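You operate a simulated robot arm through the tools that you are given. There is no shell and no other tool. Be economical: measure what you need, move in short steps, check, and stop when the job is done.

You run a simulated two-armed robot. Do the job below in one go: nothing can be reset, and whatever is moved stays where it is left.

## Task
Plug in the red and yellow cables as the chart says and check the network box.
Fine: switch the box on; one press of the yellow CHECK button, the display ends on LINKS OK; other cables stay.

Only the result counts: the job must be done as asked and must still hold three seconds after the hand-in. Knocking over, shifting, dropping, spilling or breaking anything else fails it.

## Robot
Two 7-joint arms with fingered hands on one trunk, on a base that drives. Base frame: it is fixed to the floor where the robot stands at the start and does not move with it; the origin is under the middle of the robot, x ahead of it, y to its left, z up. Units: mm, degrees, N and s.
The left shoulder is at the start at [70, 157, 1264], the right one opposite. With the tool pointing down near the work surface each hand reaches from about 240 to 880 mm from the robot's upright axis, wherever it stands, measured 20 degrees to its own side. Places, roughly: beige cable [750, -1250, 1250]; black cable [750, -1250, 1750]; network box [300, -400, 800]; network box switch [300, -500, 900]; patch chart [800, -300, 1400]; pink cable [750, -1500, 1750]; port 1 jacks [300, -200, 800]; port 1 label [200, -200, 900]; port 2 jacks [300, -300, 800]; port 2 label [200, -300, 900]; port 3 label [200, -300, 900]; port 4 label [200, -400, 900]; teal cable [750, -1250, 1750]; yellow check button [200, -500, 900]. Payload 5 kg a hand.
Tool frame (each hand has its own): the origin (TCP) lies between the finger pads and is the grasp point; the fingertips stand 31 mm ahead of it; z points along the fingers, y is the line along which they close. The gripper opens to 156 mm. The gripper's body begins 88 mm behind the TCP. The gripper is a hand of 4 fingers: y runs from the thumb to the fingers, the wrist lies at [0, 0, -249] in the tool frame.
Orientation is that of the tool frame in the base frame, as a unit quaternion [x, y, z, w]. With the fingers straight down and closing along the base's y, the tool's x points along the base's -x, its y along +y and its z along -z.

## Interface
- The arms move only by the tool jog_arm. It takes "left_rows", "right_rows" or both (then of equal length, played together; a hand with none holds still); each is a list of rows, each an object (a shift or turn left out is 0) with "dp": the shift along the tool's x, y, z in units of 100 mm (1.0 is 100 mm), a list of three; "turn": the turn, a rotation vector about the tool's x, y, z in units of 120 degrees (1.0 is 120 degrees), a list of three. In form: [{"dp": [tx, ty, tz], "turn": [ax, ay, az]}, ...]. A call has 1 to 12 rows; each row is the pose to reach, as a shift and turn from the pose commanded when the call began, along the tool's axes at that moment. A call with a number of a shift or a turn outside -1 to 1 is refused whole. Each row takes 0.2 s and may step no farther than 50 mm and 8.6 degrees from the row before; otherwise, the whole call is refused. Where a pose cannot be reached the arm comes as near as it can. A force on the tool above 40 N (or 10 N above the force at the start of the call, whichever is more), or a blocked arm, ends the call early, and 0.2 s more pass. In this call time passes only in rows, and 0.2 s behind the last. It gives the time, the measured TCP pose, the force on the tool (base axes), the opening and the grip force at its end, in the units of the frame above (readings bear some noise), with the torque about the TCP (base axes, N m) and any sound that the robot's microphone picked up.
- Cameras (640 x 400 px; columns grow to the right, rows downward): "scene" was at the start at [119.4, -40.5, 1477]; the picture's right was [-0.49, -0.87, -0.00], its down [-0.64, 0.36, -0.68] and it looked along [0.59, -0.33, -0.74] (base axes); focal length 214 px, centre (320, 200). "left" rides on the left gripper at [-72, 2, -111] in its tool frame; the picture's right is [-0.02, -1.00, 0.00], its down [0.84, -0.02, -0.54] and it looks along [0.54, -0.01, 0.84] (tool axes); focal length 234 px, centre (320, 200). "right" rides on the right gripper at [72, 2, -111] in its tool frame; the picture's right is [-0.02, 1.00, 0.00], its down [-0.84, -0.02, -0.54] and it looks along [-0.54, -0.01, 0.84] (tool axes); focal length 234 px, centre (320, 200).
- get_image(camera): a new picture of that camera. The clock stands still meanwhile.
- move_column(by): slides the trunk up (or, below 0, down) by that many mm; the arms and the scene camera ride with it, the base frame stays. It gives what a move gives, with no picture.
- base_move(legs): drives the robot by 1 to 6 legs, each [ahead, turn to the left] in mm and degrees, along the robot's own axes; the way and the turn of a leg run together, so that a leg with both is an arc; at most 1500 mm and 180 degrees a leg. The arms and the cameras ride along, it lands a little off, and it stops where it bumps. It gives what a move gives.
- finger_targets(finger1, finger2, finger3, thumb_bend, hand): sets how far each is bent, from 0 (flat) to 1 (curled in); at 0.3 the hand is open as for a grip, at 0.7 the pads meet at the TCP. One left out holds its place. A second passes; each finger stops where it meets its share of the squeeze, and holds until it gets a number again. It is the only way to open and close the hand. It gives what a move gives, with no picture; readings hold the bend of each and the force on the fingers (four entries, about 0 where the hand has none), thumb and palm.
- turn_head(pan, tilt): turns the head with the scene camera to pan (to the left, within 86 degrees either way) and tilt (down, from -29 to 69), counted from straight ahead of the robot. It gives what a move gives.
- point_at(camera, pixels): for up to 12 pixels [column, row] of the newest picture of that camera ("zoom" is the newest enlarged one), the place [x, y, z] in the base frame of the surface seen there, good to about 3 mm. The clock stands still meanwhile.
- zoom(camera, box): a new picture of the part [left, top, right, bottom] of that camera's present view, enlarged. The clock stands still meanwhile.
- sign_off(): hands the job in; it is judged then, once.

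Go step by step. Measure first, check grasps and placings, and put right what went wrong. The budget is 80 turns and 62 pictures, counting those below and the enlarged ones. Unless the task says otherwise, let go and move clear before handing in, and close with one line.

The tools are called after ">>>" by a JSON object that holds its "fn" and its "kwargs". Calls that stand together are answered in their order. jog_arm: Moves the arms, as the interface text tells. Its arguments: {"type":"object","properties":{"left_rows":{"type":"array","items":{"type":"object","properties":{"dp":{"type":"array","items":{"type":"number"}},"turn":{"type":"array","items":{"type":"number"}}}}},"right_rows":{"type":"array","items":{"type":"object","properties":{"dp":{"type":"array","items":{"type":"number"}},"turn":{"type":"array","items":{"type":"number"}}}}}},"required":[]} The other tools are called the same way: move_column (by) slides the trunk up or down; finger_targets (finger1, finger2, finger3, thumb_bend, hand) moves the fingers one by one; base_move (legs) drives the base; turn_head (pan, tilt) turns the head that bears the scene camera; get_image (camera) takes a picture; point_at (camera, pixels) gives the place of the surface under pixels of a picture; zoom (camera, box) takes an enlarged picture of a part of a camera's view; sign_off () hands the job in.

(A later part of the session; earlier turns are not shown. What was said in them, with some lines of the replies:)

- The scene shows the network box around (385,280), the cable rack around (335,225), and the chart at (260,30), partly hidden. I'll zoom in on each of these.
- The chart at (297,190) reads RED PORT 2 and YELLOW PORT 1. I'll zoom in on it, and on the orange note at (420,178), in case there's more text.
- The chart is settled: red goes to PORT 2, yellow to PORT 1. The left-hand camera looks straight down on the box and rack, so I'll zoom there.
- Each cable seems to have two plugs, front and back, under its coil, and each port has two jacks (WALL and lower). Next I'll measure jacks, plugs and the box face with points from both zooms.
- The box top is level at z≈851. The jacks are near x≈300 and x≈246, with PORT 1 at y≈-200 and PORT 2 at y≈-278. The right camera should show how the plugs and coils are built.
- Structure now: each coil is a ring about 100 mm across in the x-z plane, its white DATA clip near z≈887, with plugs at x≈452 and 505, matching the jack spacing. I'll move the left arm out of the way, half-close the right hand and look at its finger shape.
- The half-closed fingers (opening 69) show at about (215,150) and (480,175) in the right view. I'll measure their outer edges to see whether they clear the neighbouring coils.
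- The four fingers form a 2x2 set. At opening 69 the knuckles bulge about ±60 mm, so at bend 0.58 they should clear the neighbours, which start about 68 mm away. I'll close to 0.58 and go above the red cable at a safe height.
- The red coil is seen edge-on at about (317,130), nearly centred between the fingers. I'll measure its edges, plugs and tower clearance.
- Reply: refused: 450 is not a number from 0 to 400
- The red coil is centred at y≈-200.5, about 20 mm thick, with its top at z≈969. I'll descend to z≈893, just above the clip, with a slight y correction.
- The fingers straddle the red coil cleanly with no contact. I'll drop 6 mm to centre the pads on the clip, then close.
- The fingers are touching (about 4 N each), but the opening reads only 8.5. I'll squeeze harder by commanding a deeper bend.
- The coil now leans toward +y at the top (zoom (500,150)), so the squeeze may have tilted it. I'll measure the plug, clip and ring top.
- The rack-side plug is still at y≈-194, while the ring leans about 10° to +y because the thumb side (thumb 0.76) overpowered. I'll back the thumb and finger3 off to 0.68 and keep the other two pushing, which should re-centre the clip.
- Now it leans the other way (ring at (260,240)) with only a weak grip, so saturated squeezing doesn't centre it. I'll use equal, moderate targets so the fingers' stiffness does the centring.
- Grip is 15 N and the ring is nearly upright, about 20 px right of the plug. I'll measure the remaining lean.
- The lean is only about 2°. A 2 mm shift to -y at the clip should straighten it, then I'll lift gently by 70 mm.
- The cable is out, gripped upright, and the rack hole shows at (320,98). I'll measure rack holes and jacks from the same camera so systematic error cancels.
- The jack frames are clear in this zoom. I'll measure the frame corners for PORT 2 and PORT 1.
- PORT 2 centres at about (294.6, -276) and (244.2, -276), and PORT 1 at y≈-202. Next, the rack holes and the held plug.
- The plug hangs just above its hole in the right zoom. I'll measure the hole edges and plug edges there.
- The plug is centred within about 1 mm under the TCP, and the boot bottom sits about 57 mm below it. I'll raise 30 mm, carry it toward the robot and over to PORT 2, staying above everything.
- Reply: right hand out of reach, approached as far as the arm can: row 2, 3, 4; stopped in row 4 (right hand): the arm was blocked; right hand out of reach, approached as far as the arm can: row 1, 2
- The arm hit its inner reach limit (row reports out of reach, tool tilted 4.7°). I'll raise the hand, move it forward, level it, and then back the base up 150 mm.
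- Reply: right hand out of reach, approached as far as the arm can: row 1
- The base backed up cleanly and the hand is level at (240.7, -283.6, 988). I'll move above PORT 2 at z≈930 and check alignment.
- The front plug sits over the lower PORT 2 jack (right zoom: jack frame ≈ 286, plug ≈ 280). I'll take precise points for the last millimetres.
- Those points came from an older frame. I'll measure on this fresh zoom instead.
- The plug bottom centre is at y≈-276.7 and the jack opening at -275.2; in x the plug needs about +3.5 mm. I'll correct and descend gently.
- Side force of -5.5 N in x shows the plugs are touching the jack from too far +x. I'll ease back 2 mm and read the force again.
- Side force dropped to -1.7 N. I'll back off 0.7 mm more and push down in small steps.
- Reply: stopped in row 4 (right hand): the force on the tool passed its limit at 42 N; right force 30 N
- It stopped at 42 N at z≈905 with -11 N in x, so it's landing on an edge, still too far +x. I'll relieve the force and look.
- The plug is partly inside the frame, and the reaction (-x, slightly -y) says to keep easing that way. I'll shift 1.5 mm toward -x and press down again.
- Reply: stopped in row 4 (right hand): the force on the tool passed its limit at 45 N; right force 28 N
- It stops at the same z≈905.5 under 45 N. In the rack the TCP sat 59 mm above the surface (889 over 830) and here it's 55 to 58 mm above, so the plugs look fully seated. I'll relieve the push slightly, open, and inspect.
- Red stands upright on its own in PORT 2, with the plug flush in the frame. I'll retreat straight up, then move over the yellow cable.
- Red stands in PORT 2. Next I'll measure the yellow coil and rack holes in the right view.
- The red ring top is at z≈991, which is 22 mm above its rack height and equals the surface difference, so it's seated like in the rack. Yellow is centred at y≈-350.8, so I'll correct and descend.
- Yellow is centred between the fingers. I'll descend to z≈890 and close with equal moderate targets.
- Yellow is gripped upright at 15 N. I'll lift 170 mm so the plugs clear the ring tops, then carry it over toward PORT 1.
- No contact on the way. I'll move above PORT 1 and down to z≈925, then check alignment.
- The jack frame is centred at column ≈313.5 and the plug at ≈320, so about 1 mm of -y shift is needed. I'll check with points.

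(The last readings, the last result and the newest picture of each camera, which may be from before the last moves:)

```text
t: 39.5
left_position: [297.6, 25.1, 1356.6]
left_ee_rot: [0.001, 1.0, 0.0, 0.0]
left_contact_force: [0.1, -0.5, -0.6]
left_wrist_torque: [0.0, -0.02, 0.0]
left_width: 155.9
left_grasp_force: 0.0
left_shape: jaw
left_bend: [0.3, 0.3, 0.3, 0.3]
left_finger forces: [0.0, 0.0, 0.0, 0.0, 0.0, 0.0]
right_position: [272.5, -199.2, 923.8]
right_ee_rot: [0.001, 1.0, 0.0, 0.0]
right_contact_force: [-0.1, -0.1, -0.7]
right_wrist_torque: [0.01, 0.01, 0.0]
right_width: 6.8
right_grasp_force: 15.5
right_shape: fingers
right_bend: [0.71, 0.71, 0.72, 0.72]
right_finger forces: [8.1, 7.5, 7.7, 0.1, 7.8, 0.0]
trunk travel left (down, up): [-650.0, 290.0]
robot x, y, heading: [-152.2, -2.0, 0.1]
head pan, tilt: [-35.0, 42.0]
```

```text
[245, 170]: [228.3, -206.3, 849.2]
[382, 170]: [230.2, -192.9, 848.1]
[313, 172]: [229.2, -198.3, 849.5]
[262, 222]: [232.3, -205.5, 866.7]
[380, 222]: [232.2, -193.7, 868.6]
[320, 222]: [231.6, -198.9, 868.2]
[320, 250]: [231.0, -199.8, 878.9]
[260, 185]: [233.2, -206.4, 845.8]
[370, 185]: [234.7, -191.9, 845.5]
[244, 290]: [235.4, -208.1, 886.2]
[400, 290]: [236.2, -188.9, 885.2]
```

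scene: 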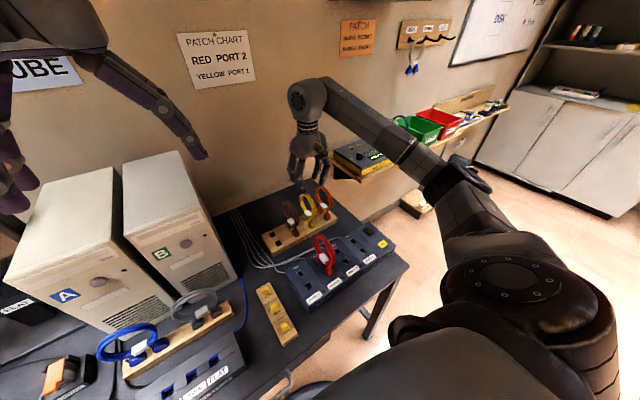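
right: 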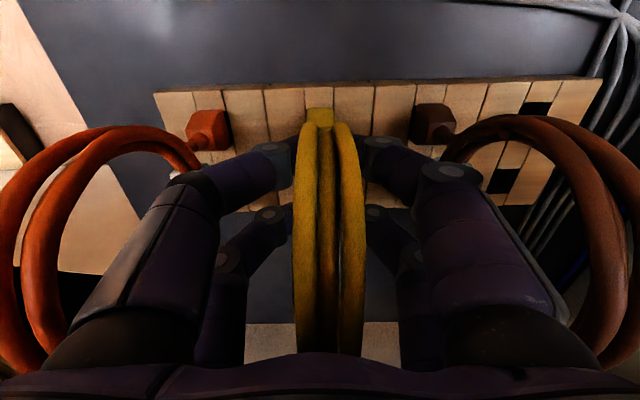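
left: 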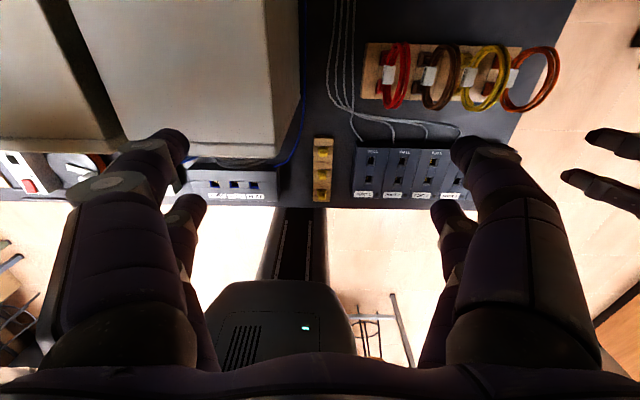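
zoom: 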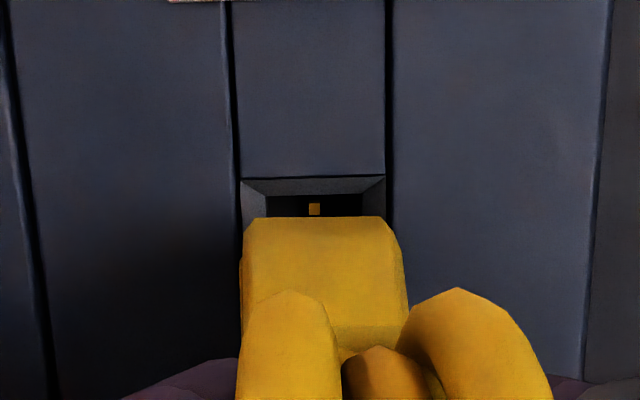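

Points show y aligned within 0.5 mm. For red the good x was about 270, so I'll shift -1.5 mm in x and descend gently.

>>> {"fn": "jog_arm", "kwargs": {"right_rows": [{"dp": [0.015, -0.005, 0]}, {"dp": [0.015, -0.005, 0.06]}, {"dp": [0.015, -0.005, 0.12]}]}}

```text
t: 40.3
left_position: [297.0, 25.3, 1357.3]
left_ee_rot: [0.002, 1.0, -0.001, 0.0]
left_contact_force: [0.6, 0.6, 0.6]
left_wrist_torque: [-0.03, -0.01, 0.0]
left_width: 156.0
left_grasp_force: 0.1
left_shape: jaw
left_bend: [0.3, 0.3, 0.3, 0.3]
left_finger forces: [0.0, 0.1, 0.0, 0.0, 0.0, 0.0]
right_position: [268.8, -200.0, 914.0]
right_ee_rot: [0.002, 1.0, 0.0, 0.001]
right_contact_force: [-0.6, -0.3, -1.2]
right_wrist_torque: [0.0, 0.03, -0.05]
right_width: 6.7
right_grasp_force: 15.8
right_shape: fingers
right_bend: [0.71, 0.71, 0.72, 0.72]
right_finger forces: [8.1, 7.6, 7.6, 0.0, 7.8, 0.0]
trunk travel left (down, up): [-650.0, 290.0]
robot x, y, heading: [-149.9, 1.3, -0.2]
head pan, tilt: [-35.0, 42.0]
```

No contact forces yet at z≈913. I'll continue down in 3 mm steps.

>>> {"fn": "jog_arm", "kwargs": {"right_rows": [{"dp": [0, 0, 0.03]}, {"dp": [0, 0, 0.06]}, {"dp": [0, 0, 0.09]}, {"dp": [0, 0, 0.12]}, {"dp": [0, 0, 0.14]}]}}

```text
t: 41.4
left_position: [296.0, 24.2, 1357.4]
left_ee_rot: [0.0, 1.0, 0.0, 0.0]
left_contact_force: [0.3, -0.6, 0.5]
left_wrist_torque: [-0.03, 0.02, 0.03]
left_width: 155.9
left_grasp_force: 0.0
left_shape: jaw
left_bend: [0.3, 0.3, 0.3, 0.3]
left_finger forces: [0.0, 0.0, 0.0, 0.0, 0.1, 0.0]
right_position: [269.4, -200.4, 904.4]
right_ee_rot: [0.003, 1.0, 0.0, 0.005]
right_contact_force: [-5.4, -5.3, 24.8]
right_wrist_torque: [-0.05, 0.3, 0.06]
right_width: 6.7
right_grasp_force: 25.8
right_shape: fingers
right_bend: [0.73, 0.73, 0.74, 0.73]
right_finger forces: [9.2, 9.1, 16.0, 0.0, 18.0, 0.0]
trunk travel left (down, up): [-650.0, 290.0]
robot x, y, heading: [-151.6, -1.5, -0.2]
head pan, tilt: [-35.0, 42.0]
stopped in row 5 (right hand): the force on the tool passed its limit at 43 N (the readings are from after the stop); the commanded pose is now the measured one
```

Yellow hit its stop at z≈904.5, the same seat height as red. I'll relieve, release, retreat upward and look.

>>> {"fn": "jog_arm", "kwargs": {"right_rows": [{"dp": [0.01, 0, -0.02]}]}}

>>> {"fn": "finger_targets", "kwargs": {"hand": "right", "finger1": 0.58, "finger2": 0.58, "finger3": 0.58, "thumb_bend": 0.58}}

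>>> {"fn": "jog_arm", "kwargs": {"right_rows": [{"dp": [0, 0, -0.3]}, {"dp": [0, 0, -0.65]}, {"dp": [0, 0, -1.0]}]}}

>>> {"fn": "jog_arm", "kwargs": {"right_rows": [{"dp": [0, 0, -0.4]}, {"dp": [-0.2, -0.3, -0.6]}, {"dp": [-0.4, -0.65, -0.6]}, {"dp": [-0.5, -1.0, -0.6]}]}}

>>> {"fn": "zoom", "kwargs": {"camera": "scene", "box": [270, 220, 410, 310]}}

```text
t: 41.8
left_position: [296.6, 24.6, 1357.6]
left_ee_rot: [0.001, 1.0, 0.0, 0.0]
left_contact_force: [0.9, -0.4, -0.9]
left_wrist_torque: [0.0, 0.0, -0.02]
left_width: 155.9
left_grasp_force: 0.0
left_shape: jaw
left_bend: [0.3, 0.3, 0.3, 0.3]
left_finger forces: [0.1, 0.0, 0.1, 0.1, 0.0, 0.0]
right_position: [268.5, -200.4, 904.9]
right_ee_rot: [0.003, 1.0, 0.0, 0.003]
right_contact_force: [-1.8, -2.5, 15.2]
right_wrist_torque: [-0.02, 0.15, 0.02]
right_width: 6.9
right_grasp_force: 22.8
right_shape: fingers
right_bend: [0.73, 0.73, 0.74, 0.73]
right_finger forces: [8.6, 8.8, 13.2, 0.0, 14.7, 0.0]
trunk travel left (down, up): [-650.0, 290.0]
robot x, y, heading: [-151.0, 1.9, -0.3]
head pan, tilt: [-35.0, 42.0]
```

```text
t: 42.8
left_position: [296.7, 24.0, 1356.3]
left_ee_rot: [0.001, 1.0, 0.001, -0.001]
left_contact_force: [0.6, 0.4, -0.1]
left_wrist_torque: [0.0, 0.01, -0.01]
left_width: 155.8
left_grasp_force: 0.0
left_shape: jaw
left_bend: [0.3, 0.3, 0.3, 0.3]
left_finger forces: [0.0, 0.1, 0.1, 0.1, 0.0, 0.0]
right_position: [269.2, -201.1, 904.0]
right_ee_rot: [0.003, 1.0, -0.001, 0.004]
right_contact_force: [0.1, 0.9, -1.2]
right_wrist_torque: [0.0, 0.0, 0.01]
right_width: 52.5
right_grasp_force: 0.0
right_shape: fingers
right_bend: [0.57, 0.57, 0.57, 0.57]
right_finger forces: [0.0, 0.0, 0.1, 0.1, 0.0, 0.0]
trunk travel left (down, up): [-650.0, 290.0]
robot x, y, heading: [-151.5, 2.8, -0.0]
head pan, tilt: [-35.0, 42.0]
```

```text
t: 43.6
left_position: [297.3, 25.2, 1356.6]
left_ee_rot: [0.002, 1.0, 0.0, 0.0]
left_contact_force: [0.2, 0.5, 0.2]
left_wrist_torque: [-0.03, -0.02, -0.01]
left_width: 155.9
left_grasp_force: 0.1
left_shape: jaw
left_bend: [0.3, 0.3, 0.3, 0.3]
left_finger forces: [0.1, 0.1, 0.0, 0.0, 0.1, 0.0]
right_position: [268.9, -200.0, 1004.4]
right_ee_rot: [0.003, 1.0, 0.0, 0.004]
right_contact_force: [0.4, 0.3, 0.0]
right_wrist_torque: [-0.01, -0.02, -0.02]
right_width: 52.8
right_grasp_force: 0.1
right_shape: fingers
right_bend: [0.57, 0.57, 0.57, 0.57]
right_finger forces: [0.0, 0.0, 0.0, 0.0, 0.0, 0.0]
trunk travel left (down, up): [-650.0, 290.0]
robot x, y, heading: [-148.9, -1.9, -0.1]
head pan, tilt: [-35.0, 42.0]
```

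```text
t: 44.6
left_position: [296.5, 24.2, 1356.8]
left_ee_rot: [0.001, 1.0, 0.0, -0.001]
left_contact_force: [0.2, -1.0, 0.9]
left_wrist_torque: [0.04, -0.01, 0.01]
left_width: 155.9
left_grasp_force: 0.1
left_shape: jaw
left_bend: [0.3, 0.3, 0.3, 0.3]
left_finger forces: [0.0, 0.0, 0.1, 0.1, 0.1, 0.0]
right_position: [317.7, -300.7, 1065.5]
right_ee_rot: [0.002, 1.0, 0.0, 0.004]
right_contact_force: [-0.8, 0.2, -0.3]
right_wrist_torque: [0.01, 0.01, -0.02]
right_width: 52.7
right_grasp_force: 0.0
right_shape: fingers
right_bend: [0.57, 0.57, 0.57, 0.57]
right_finger forces: [0.0, 0.1, 0.0, 0.0, 0.0, 0.0]
trunk travel left (down, up): [-650.0, 290.0]
robot x, y, heading: [-150.6, -0.1, 0.1]
head pan, tilt: [-35.0, 42.0]
```

```text
4.44 times, centred on (340, 265) of scene
```

zoom: 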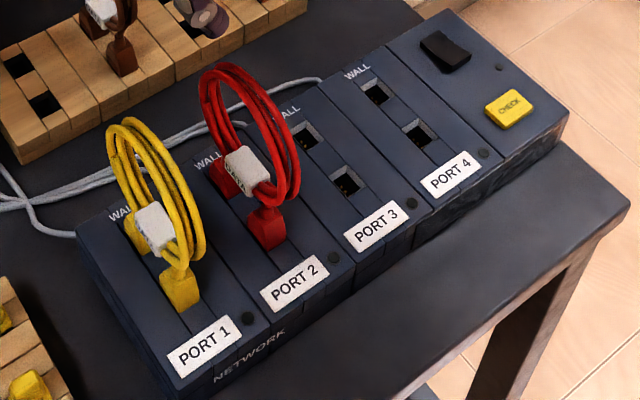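

Both cables stand correctly: yellow in PORT 1, red in PORT 2. Now a close look at the rocker switch and the CHECK button.

>>> {"fn": "zoom", "kwargs": {"camera": "scene", "box": [350, 220, 406, 255]}}

>>> {"fn": "point_at", "kwargs": {"camera": "zoom", "pixels": [[160, 65], [190, 80], [215, 100], [240, 130], [165, 90], [205, 140], [180, 60], [270, 120], [355, 160], [415, 220], [385, 250], [450, 235]]}}

```text
11.43 times, centred on (378, 238) of scene
```

zoom: 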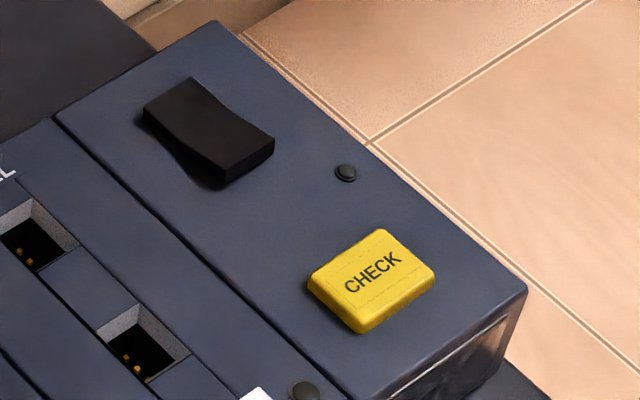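

```text
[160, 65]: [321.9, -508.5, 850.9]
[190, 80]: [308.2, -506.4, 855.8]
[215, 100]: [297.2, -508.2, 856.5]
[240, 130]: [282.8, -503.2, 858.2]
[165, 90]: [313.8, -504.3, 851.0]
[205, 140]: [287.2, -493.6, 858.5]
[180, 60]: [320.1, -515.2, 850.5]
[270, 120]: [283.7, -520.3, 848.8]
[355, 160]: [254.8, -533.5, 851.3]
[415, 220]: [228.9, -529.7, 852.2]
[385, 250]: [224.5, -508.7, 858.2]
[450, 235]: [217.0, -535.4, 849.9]
```

The rocker's near end (x≈280, z≈859) is raised and the far end is down. I'll press the near end with a single finger, so first I'll extend finger1 only, curl the rest, and see where its tip is.

>>> {"fn": "finger_targets", "kwargs": {"hand": "right", "finger1": 0.55, "finger2": 1.0, "finger3": 1.0, "thumb_bend": 1.0}}

>>> {"fn": "get_image", "kwargs": {"camera": "right"}}

```text
t: 45.6
left_position: [296.7, 23.5, 1357.3]
left_ee_rot: [0.001, 1.0, 0.0, 0.0]
left_contact_force: [0.1, -0.3, 0.7]
left_wrist_torque: [0.0, -0.05, 0.0]
left_width: 155.8
left_grasp_force: 0.1
left_shape: jaw
left_bend: [0.3, 0.3, 0.3, 0.3]
left_finger forces: [0.0, 0.0, 0.0, 0.1, 0.0, 0.1]
right_position: [317.9, -300.0, 1064.2]
right_ee_rot: [0.002, 1.0, -0.001, 0.004]
right_contact_force: [-0.5, -0.4, -0.1]
right_wrist_torque: [-0.01, 0.01, -0.02]
right_width: 40.5
right_grasp_force: 0.0
right_shape: fingers
right_bend: [0.55, 0.73, 0.73, 0.99]
right_finger forces: [0.2, 0.0, 0.0, 0.0, 0.1, 0.0]
trunk travel left (down, up): [-650.0, 290.0]
robot x, y, heading: [-149.4, 0.6, -0.2]
head pan, tilt: [-35.0, 42.0]
```

```text
10 pictures are left
```

right: 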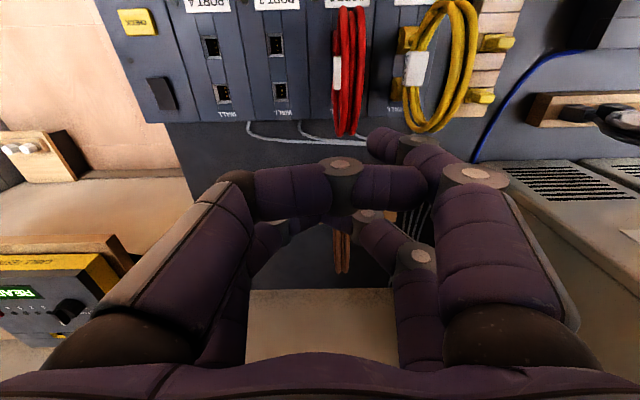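

Finger1 is the near-right one with its tip at about (375,140). The thumb is curled across, and fingers 2 and 3 met each other at 0.73. I'll measure tip depths.

>>> {"fn": "point_at", "kwargs": {"camera": "right", "pixels": [[375, 135], [383, 130], [372, 148], [385, 145], [362, 214], [370, 225], [320, 222], [285, 225], [345, 228], [400, 185], [337, 165], [355, 213]]}}

```text
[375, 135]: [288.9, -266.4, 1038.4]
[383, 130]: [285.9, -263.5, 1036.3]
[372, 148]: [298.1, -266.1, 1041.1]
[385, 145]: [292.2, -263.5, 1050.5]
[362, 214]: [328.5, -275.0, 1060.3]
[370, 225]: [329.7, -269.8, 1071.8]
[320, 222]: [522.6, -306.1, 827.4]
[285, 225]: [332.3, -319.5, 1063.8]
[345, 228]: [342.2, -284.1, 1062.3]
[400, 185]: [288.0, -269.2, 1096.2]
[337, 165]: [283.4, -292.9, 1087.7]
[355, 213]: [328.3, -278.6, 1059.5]
```

Finger1's tip is at about TCP + (-25, +32) and 31 mm below. I want fingers 2 and 3 higher, so I'll open finger3, curl finger2 fully, then curl finger3.

>>> {"fn": "finger_targets", "kwargs": {"hand": "right", "finger2": 1.0, "finger3": 0.3}}

>>> {"fn": "finger_targets", "kwargs": {"hand": "right", "finger2": 1.0}}

>>> {"fn": "finger_targets", "kwargs": {"hand": "right", "finger3": 1.0}}

```text
t: 46.6
left_position: [297.2, 25.0, 1357.6]
left_ee_rot: [0.001, 1.0, 0.0, 0.0]
left_contact_force: [1.1, -0.1, 0.1]
left_wrist_torque: [0.02, 0.01, 0.0]
left_width: 156.0
left_grasp_force: 0.0
left_shape: jaw
left_bend: [0.3, 0.3, 0.3, 0.3]
left_finger forces: [0.0, 0.0, 0.0, 0.0, 0.0, 0.0]
right_position: [319.2, -299.7, 1065.0]
right_ee_rot: [0.003, 1.0, 0.0, 0.004]
right_contact_force: [-0.2, 0.7, -0.5]
right_wrist_torque: [-0.03, -0.01, 0.0]
right_width: 40.5
right_grasp_force: 0.1
right_shape: fingers
right_bend: [0.55, 1.0, 0.3, 1.0]
right_finger forces: [0.0, 0.0, 0.0, 0.0, 0.0, 0.0]
trunk travel left (down, up): [-650.0, 290.0]
robot x, y, heading: [-153.6, -1.8, -0.1]
head pan, tilt: [-35.0, 42.0]
```

```text
t: 47.6
left_position: [297.5, 24.7, 1355.8]
left_ee_rot: [0.002, 1.0, 0.0, 0.0]
left_contact_force: [-0.6, 0.0, 0.6]
left_wrist_torque: [-0.02, 0.03, -0.03]
left_width: 155.9
left_grasp_force: 0.0
left_shape: jaw
left_bend: [0.3, 0.3, 0.3, 0.3]
left_finger forces: [0.0, 0.0, 0.0, 0.0, 0.0, 0.0]
right_position: [319.3, -299.6, 1065.2]
right_ee_rot: [0.002, 1.0, 0.0, 0.003]
right_contact_force: [-0.9, 0.0, -0.1]
right_wrist_torque: [0.0, -0.02, 0.01]
right_width: 40.7
right_grasp_force: 0.0
right_shape: fingers
right_bend: [0.55, 1.0, 0.3, 1.0]
right_finger forces: [0.0, 0.0, 0.0, 0.0, 0.0, 0.1]
trunk travel left (down, up): [-650.0, 290.0]
robot x, y, heading: [-151.0, 1.1, 0.0]
head pan, tilt: [-35.0, 42.0]
```

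```text
t: 48.6
left_position: [296.5, 24.8, 1357.5]
left_ee_rot: [0.001, 1.0, 0.0, -0.001]
left_contact_force: [-0.3, 1.5, 0.0]
left_wrist_torque: [0.01, 0.0, -0.01]
left_width: 155.8
left_grasp_force: 0.0
left_shape: jaw
left_bend: [0.3, 0.3, 0.3, 0.3]
left_finger forces: [0.0, 0.0, 0.0, 0.0, 0.0, 0.0]
right_position: [319.3, -299.6, 1065.0]
right_ee_rot: [0.002, 1.0, 0.0, 0.004]
right_contact_force: [-0.8, 0.2, 0.8]
right_wrist_torque: [-0.01, -0.02, 0.04]
right_width: 40.7
right_grasp_force: 0.0
right_shape: fingers
right_bend: [0.55, 1.0, 0.86, 1.0]
right_finger forces: [0.0, 0.1, 0.0, 0.1, 0.0, 0.1]
trunk travel left (down, up): [-650.0, 290.0]
robot x, y, heading: [-148.5, -2.2, -0.0]
head pan, tilt: [-35.0, 42.0]
```

Now only finger1 protrudes. I'll carry it at height to above the rocker's near end: tip target (280, -503), so TCP (304, -537).

>>> {"fn": "jog_arm", "kwargs": {"right_rows": [{"dp": [0.05, -0.35, 0]}, {"dp": [0.1, -0.7, 0]}, {"dp": [0.15, -1.0, 0]}]}}

>>> {"fn": "jog_arm", "kwargs": {"right_rows": [{"dp": [0, -0.35, 0]}, {"dp": [0, -0.7, 0]}, {"dp": [0, -1.0, 0]}]}}

>>> {"fn": "jog_arm", "kwargs": {"right_rows": [{"dp": [0, -0.37, 0.2]}, {"dp": [0, -0.37, 0.6]}, {"dp": [0, -0.37, 1.0]}]}}

>>> {"fn": "jog_arm", "kwargs": {"right_rows": [{"dp": [0, 0, 0.3]}, {"dp": [0, 0, 0.5]}]}}

>>> {"fn": "get_image", "kwargs": {"camera": "right"}}

```text
t: 49.4
left_position: [296.3, 25.5, 1357.2]
left_ee_rot: [0.0, 1.0, 0.001, 0.0]
left_contact_force: [0.6, 0.6, -0.5]
left_wrist_torque: [-0.01, 0.04, 0.0]
left_width: 155.9
left_grasp_force: 0.1
left_shape: jaw
left_bend: [0.3, 0.3, 0.3, 0.3]
left_finger forces: [0.0, 0.0, 0.0, 0.1, 0.0, 0.0]
right_position: [301.0, -399.9, 1065.2]
right_ee_rot: [0.002, 1.0, 0.0, 0.004]
right_contact_force: [-0.2, 0.0, 0.1]
right_wrist_torque: [0.0, -0.01, -0.02]
right_width: 40.8
right_grasp_force: 0.0
right_shape: fingers
right_bend: [0.55, 1.0, 0.87, 1.0]
right_finger forces: [0.0, 0.1, 0.0, 0.0, 0.0, 0.0]
trunk travel left (down, up): [-650.0, 290.0]
robot x, y, heading: [-146.9, 4.7, -0.3]
head pan, tilt: [-35.0, 42.0]
```

```text
t: 50.2
left_position: [297.3, 23.7, 1356.5]
left_ee_rot: [0.002, 1.0, -0.001, 0.0]
left_contact_force: [0.1, -0.5, -0.5]
left_wrist_torque: [0.01, -0.02, -0.01]
left_width: 155.8
left_grasp_force: 0.0
left_shape: jaw
left_bend: [0.3, 0.3, 0.3, 0.3]
left_finger forces: [0.0, 0.0, 0.0, 0.1, 0.1, 0.1]
right_position: [303.2, -502.8, 1064.3]
right_ee_rot: [0.002, 1.0, 0.001, 0.004]
right_contact_force: [0.2, -0.1, -0.7]
right_wrist_torque: [-0.01, -0.02, 0.01]
right_width: 41.2
right_grasp_force: 0.0
right_shape: fingers
right_bend: [0.55, 1.0, 0.87, 1.0]
right_finger forces: [0.1, 0.0, 0.0, 0.1, 0.0, 0.0]
trunk travel left (down, up): [-650.0, 290.0]
robot x, y, heading: [-149.2, 1.7, 0.1]
head pan, tilt: [-35.0, 42.0]
```

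```text
t: 51.0
left_position: [298.4, 23.3, 1356.3]
left_ee_rot: [0.001, 1.0, 0.001, -0.001]
left_contact_force: [0.0, 0.9, 0.3]
left_wrist_torque: [0.0, 0.06, 0.02]
left_width: 156.0
left_grasp_force: 0.0
left_shape: jaw
left_bend: [0.3, 0.3, 0.3, 0.3]
left_finger forces: [0.1, 0.1, 0.0, 0.1, 0.0, 0.1]
right_position: [304.6, -541.2, 964.1]
right_ee_rot: [0.003, 1.0, 0.0, 0.003]
right_contact_force: [-0.7, 0.8, 0.3]
right_wrist_torque: [0.03, 0.01, 0.0]
right_width: 40.9
right_grasp_force: 0.0
right_shape: fingers
right_bend: [0.55, 1.0, 0.87, 1.0]
right_finger forces: [0.0, 0.1, 0.0, 0.0, 0.1, 0.0]
trunk travel left (down, up): [-650.0, 290.0]
robot x, y, heading: [-150.5, -0.7, -0.0]
head pan, tilt: [-35.0, 42.0]
```

```text
t: 51.6
left_position: [296.6, 24.7, 1357.4]
left_ee_rot: [0.001, 1.0, -0.001, -0.001]
left_contact_force: [0.2, -0.9, -0.5]
left_wrist_torque: [0.03, -0.01, -0.02]
left_width: 155.7
left_grasp_force: 0.0
left_shape: jaw
left_bend: [0.3, 0.3, 0.3, 0.3]
left_finger forces: [0.0, 0.0, 0.0, 0.0, 0.1, 0.0]
right_position: [302.2, -539.6, 912.9]
right_ee_rot: [0.002, 1.0, 0.0, 0.004]
right_contact_force: [0.8, 0.9, 0.8]
right_wrist_torque: [0.04, 0.06, 0.04]
right_width: 40.9
right_grasp_force: 0.0
right_shape: fingers
right_bend: [0.55, 1.0, 0.87, 1.0]
right_finger forces: [0.0, 0.1, 0.1, 0.0, 0.1, 0.0]
trunk travel left (down, up): [-650.0, 290.0]
robot x, y, heading: [-149.1, 0.6, -0.0]
head pan, tilt: [-35.0, 42.0]
```

```text
9 pictures are left
```

right: 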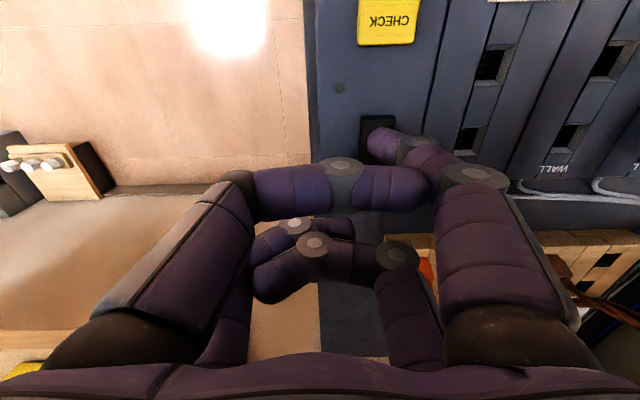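

The fingertip at (378,140) is over the rocker, whose near end shows at (378,120). I'll measure both.

>>> {"fn": "point_at", "kwargs": {"camera": "right", "pixels": [[378, 117], [364, 120], [393, 120], [378, 123], [374, 130], [380, 130], [374, 140], [385, 140], [388, 16], [388, 40], [362, 20], [412, 20]]}}

```text
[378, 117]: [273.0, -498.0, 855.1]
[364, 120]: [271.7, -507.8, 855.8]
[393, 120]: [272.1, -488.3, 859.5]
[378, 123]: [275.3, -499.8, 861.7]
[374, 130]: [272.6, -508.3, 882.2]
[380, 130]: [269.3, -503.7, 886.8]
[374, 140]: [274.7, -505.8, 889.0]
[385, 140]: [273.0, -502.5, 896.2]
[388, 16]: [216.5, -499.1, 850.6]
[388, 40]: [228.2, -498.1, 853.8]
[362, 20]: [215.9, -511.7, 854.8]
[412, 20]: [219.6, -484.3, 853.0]
```

The tip is about 5 mm off in y and 20 mm above the rocker. I'll shift it and press down in small steps.

>>> {"fn": "jog_arm", "kwargs": {"right_rows": [{"dp": [0.03, 0.055, 0]}, {"dp": [0.03, 0.055, 0.1]}, {"dp": [0.03, 0.055, 0.18]}, {"dp": [0.03, 0.055, 0.22]}, {"dp": [0.03, 0.055, 0.25]}, {"dp": [0.03, 0.055, 0.28]}]}}

```text
t: 53.1
left_position: [293.9, 27.1, 1357.5]
left_ee_rot: [0.001, 1.0, -0.001, 0.002]
left_contact_force: [0.8, 0.4, 0.0]
left_wrist_torque: [0.01, 0.01, 0.01]
left_width: 155.9
left_grasp_force: 0.1
left_shape: jaw
left_bend: [0.3, 0.3, 0.3, 0.3]
left_finger forces: [0.1, 0.0, 0.0, 0.1, 0.0, 0.0]
right_position: [301.2, -530.1, 891.9]
right_ee_rot: [0.002, 1.0, 0.001, 0.008]
right_contact_force: [-10.7, 5.8, 31.9]
right_wrist_torque: [1.37, 0.86, 0.33]
right_width: 37.8
right_grasp_force: 16.2
right_shape: fingers
right_bend: [0.5, 1.0, 0.87, 1.0]
right_finger forces: [32.8, 0.1, 0.1, 0.0, 0.0, 0.0]
trunk travel left (down, up): [-650.0, 290.0]
robot x, y, heading: [-151.2, -2.5, -0.0]
head pan, tilt: [-35.0, 42.0]
stopped in row 6 (right hand): the force on the tool passed its limit at 41 N (the readings are from after the stop); the commanded pose is now the measured one
```

The press reached 41 N. I'll lift and see whether the rocker flipped or a light came on.

>>> {"fn": "jog_arm", "kwargs": {"right_rows": [{"dp": [0, 0, -0.2]}, {"dp": [0.0, 0, -0.6]}]}}

>>> {"fn": "zoom", "kwargs": {"camera": "right", "box": [310, 0, 630, 200]}}

```text
t: 53.8
left_position: [293.9, 28.5, 1357.4]
left_ee_rot: [0.002, 1.0, -0.001, 0.001]
left_contact_force: [-0.7, 0.0, 0.3]
left_wrist_torque: [-0.1, -0.06, 0.0]
left_width: 155.8
left_grasp_force: 0.1
left_shape: jaw
left_bend: [0.3, 0.3, 0.3, 0.3]
left_finger forces: [0.0, 0.0, 0.1, 0.0, 0.0, 0.1]
right_position: [299.5, -530.5, 950.9]
right_ee_rot: [0.003, 1.0, -0.001, 0.007]
right_contact_force: [-0.1, 0.1, 1.4]
right_wrist_torque: [-0.04, -0.01, 0.01]
right_width: 39.0
right_grasp_force: 0.2
right_shape: fingers
right_bend: [0.54, 1.0, 0.87, 1.0]
right_finger forces: [0.0, 0.1, 0.0, 0.0, 0.0, 0.0]
trunk travel left (down, up): [-650.0, 290.0]
robot x, y, heading: [-146.3, 0.7, -0.0]
head pan, tilt: [-35.0, 42.0]
```

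```text
2.00 times, centred on (470, 100) of right
```

zoom: 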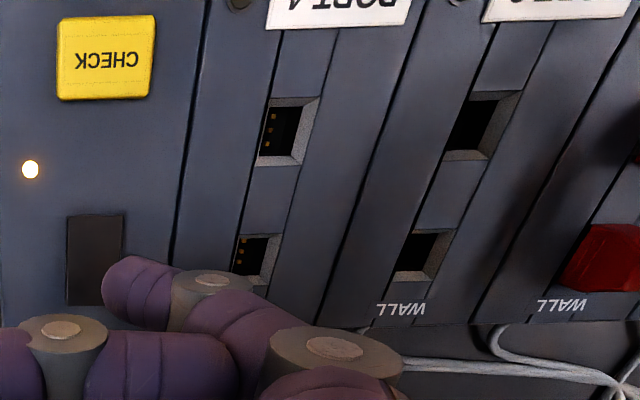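

The LED at (30,168) is lit, so the box is on. Before pressing CHECK I'll look at the port lights.

>>> {"fn": "zoom", "kwargs": {"camera": "scene", "box": [270, 220, 410, 310]}}

>>> {"fn": "point_at", "kwargs": {"camera": "zoom", "pixels": [[508, 105], [495, 100], [520, 112], [335, 258], [248, 318]]}}

```text
4.44 times, centred on (340, 265) of scene
```

zoom: 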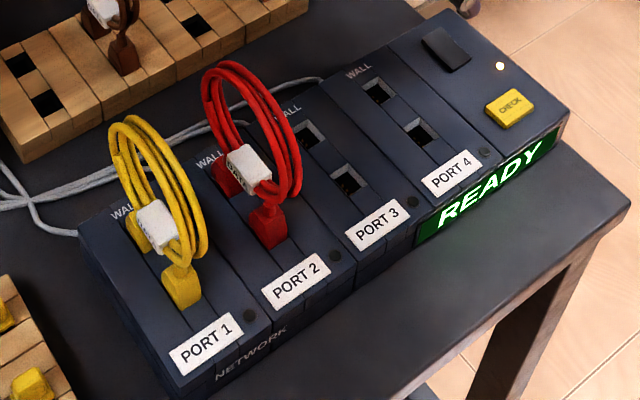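

```text
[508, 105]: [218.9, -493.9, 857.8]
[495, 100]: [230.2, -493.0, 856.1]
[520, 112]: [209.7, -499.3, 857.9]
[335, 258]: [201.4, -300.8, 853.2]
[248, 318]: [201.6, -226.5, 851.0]
```

The display reads READY. Since only one press is allowed, I'll first look closely at how the boots sit in the jacks.

>>> {"fn": "zoom", "kwargs": {"camera": "scene", "box": [288, 245, 344, 295]}}

>>> {"fn": "point_at", "kwargs": {"camera": "zoom", "pixels": [[170, 330], [175, 350], [165, 365], [150, 340], [420, 150], [430, 180], [415, 190], [150, 190], [400, 60], [110, 120], [300, 40], [440, 120]]}}

```text
8.00 times, centred on (316, 270) of scene
```

zoom: 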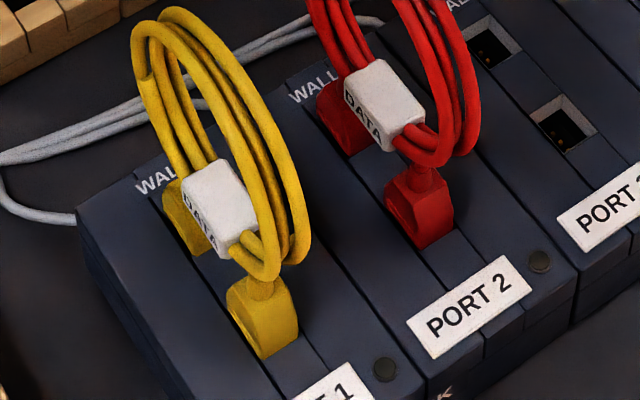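

```text
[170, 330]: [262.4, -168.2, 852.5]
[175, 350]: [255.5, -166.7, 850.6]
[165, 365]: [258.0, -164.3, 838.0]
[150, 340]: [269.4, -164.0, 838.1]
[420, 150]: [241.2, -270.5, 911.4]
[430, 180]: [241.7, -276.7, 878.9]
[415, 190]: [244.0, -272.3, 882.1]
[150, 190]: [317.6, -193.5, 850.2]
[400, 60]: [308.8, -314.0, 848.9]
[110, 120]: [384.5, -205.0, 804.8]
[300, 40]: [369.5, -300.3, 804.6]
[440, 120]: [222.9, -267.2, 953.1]
```

The boots fill the jack frames with no gap or tilt, so both are seated. I'll move the finger over the CHECK button, centre (219, -495), and verify before pressing.

>>> {"fn": "jog_arm", "kwargs": {"right_rows": [{"dp": [0.3, 0.01, 0]}, {"dp": [0.585, 0.01, 0]}, {"dp": [0.585, 0.01, 0.3]}]}}

>>> {"fn": "zoom", "kwargs": {"camera": "right", "box": [310, 60, 450, 160]}}

>>> {"fn": "point_at", "kwargs": {"camera": "zoom", "pixels": [[240, 220], [280, 220], [320, 220], [360, 220], [240, 260], [280, 260], [320, 260], [280, 320], [320, 320], [360, 320]]}}

```text
t: 54.5
left_position: [300.8, 22.0, 1354.9]
left_ee_rot: [0.001, 1.0, 0.001, -0.001]
left_contact_force: [-0.6, -0.7, 0.0]
left_wrist_torque: [0.08, 0.04, 0.01]
left_width: 155.8
left_grasp_force: 0.0
left_shape: jaw
left_bend: [0.3, 0.3, 0.3, 0.3]
left_finger forces: [0.0, 0.0, 0.1, 0.0, 0.0, 0.0]
right_position: [244.0, -532.3, 913.1]
right_ee_rot: [0.003, 1.0, 0.001, 0.004]
right_contact_force: [0.0, 0.3, -0.2]
right_wrist_torque: [0.08, 0.03, 0.02]
right_width: 38.9
right_grasp_force: 0.1
right_shape: fingers
right_bend: [0.54, 1.0, 0.87, 1.0]
right_finger forces: [0.0, 0.0, 0.1, 0.0, 0.0, 0.0]
trunk travel left (down, up): [-650.0, 290.0]
robot x, y, heading: [-154.0, -1.1, -0.1]
head pan, tilt: [-35.0, 42.0]
```

```text
4.00 times, centred on (380, 110) of right
```

zoom: 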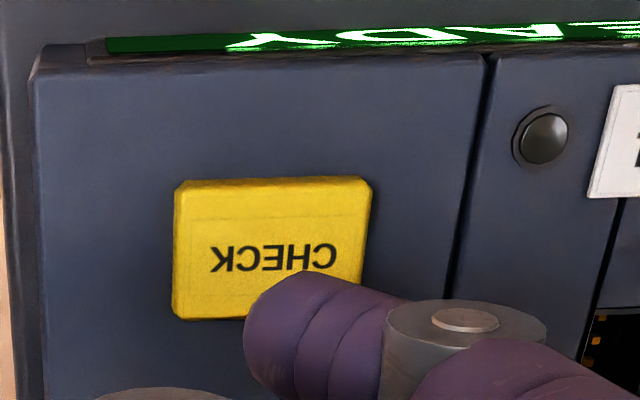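

```text
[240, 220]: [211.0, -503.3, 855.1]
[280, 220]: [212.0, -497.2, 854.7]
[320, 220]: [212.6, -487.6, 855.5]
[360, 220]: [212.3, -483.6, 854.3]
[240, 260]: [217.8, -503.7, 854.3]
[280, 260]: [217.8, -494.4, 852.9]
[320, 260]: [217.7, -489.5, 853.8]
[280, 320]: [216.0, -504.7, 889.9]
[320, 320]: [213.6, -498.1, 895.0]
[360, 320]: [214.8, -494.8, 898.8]
```

The fingertip is over the button (tip ≈ (222, -503), button centre ≈ (217, -498)). With a small shift I'll press once.

>>> {"fn": "jog_arm", "kwargs": {"right_rows": [{"dp": [0.04, 0.04, 0.05]}, {"dp": [0.04, 0.04, 0.13]}, {"dp": [0.04, 0.04, 0.18]}, {"dp": [0.04, 0.04, 0.22]}, {"dp": [0.04, 0.04, 0.25]}, {"dp": [0.04, 0.04, 0.28]}, {"dp": [0.04, 0.04, 0.31]}]}}

>>> {"fn": "jog_arm", "kwargs": {"right_rows": [{"dp": [0, 0, -0.25]}, {"dp": [0, 0, -0.6]}, {"dp": [0, 0, -1.0]}]}}

>>> {"fn": "zoom", "kwargs": {"camera": "scene", "box": [270, 220, 410, 310]}}

```text
t: 56.1
left_position: [297.4, 26.2, 1358.0]
left_ee_rot: [0.001, 1.0, -0.001, 0.0]
left_contact_force: [0.2, -0.1, 0.0]
left_wrist_torque: [-0.02, 0.0, -0.03]
left_width: 155.9
left_grasp_force: 0.1
left_shape: jaw
left_bend: [0.3, 0.3, 0.3, 0.3]
left_finger forces: [0.0, 0.1, 0.1, 0.0, 0.0, 0.0]
right_position: [238.9, -524.7, 888.1]
right_ee_rot: [0.002, 1.0, 0.0, 0.007]
right_contact_force: [-1.3, 1.9, 11.7]
right_wrist_torque: [0.44, 0.36, -0.02]
right_width: 38.5
right_grasp_force: 5.7
right_shape: fingers
right_bend: [0.54, 1.0, 0.87, 1.0]
right_finger forces: [11.3, 0.0, 0.1, 0.0, 0.0, 0.1]
trunk travel left (down, up): [-650.0, 290.0]
robot x, y, heading: [-151.0, -0.1, -0.1]
head pan, tilt: [-35.0, 42.0]
heard: click
```

```text
t: 57.0
left_position: [295.5, 25.6, 1357.5]
left_ee_rot: [0.001, 1.0, 0.0, 0.0]
left_contact_force: [-0.6, 0.3, -1.2]
left_wrist_torque: [0.0, -0.02, 0.0]
left_width: 156.0
left_grasp_force: 0.0
left_shape: jaw
left_bend: [0.3, 0.3, 0.3, 0.3]
left_finger forces: [0.0, 0.1, 0.0, 0.0, 0.1, 0.1]
right_position: [237.8, -525.3, 986.5]
right_ee_rot: [0.003, 1.0, 0.001, 0.006]
right_contact_force: [0.3, -0.7, 0.3]
right_wrist_torque: [-0.01, 0.0, -0.03]
right_width: 39.4
right_grasp_force: 0.1
right_shape: fingers
right_bend: [0.54, 1.0, 0.87, 1.0]
right_finger forces: [0.1, 0.0, 0.0, 0.0, 0.0, 0.0]
trunk travel left (down, up): [-650.0, 290.0]
robot x, y, heading: [-149.1, 1.5, -0.3]
head pan, tilt: [-35.0, 42.0]
```

```text
4.44 times, centred on (340, 265) of scene
```

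zoom: 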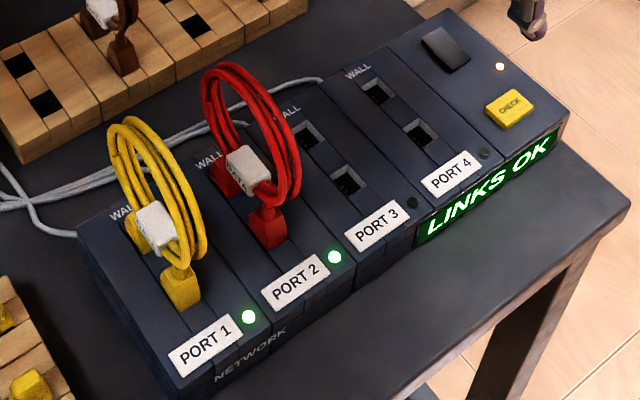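

After the one click the display reads LINKS OK, the PORT 1 and PORT 2 lights are green, and the hand is clear above the box. I'm handing in.

>>> {"fn": "sign_off", "kwargs": {}}

```text
The job is handed in.
```

The red cable is in PORT 2 and the yellow in PORT 1, the box is on, and a single press of CHECK left the display on LINKS OK; the other cables were left where they were.
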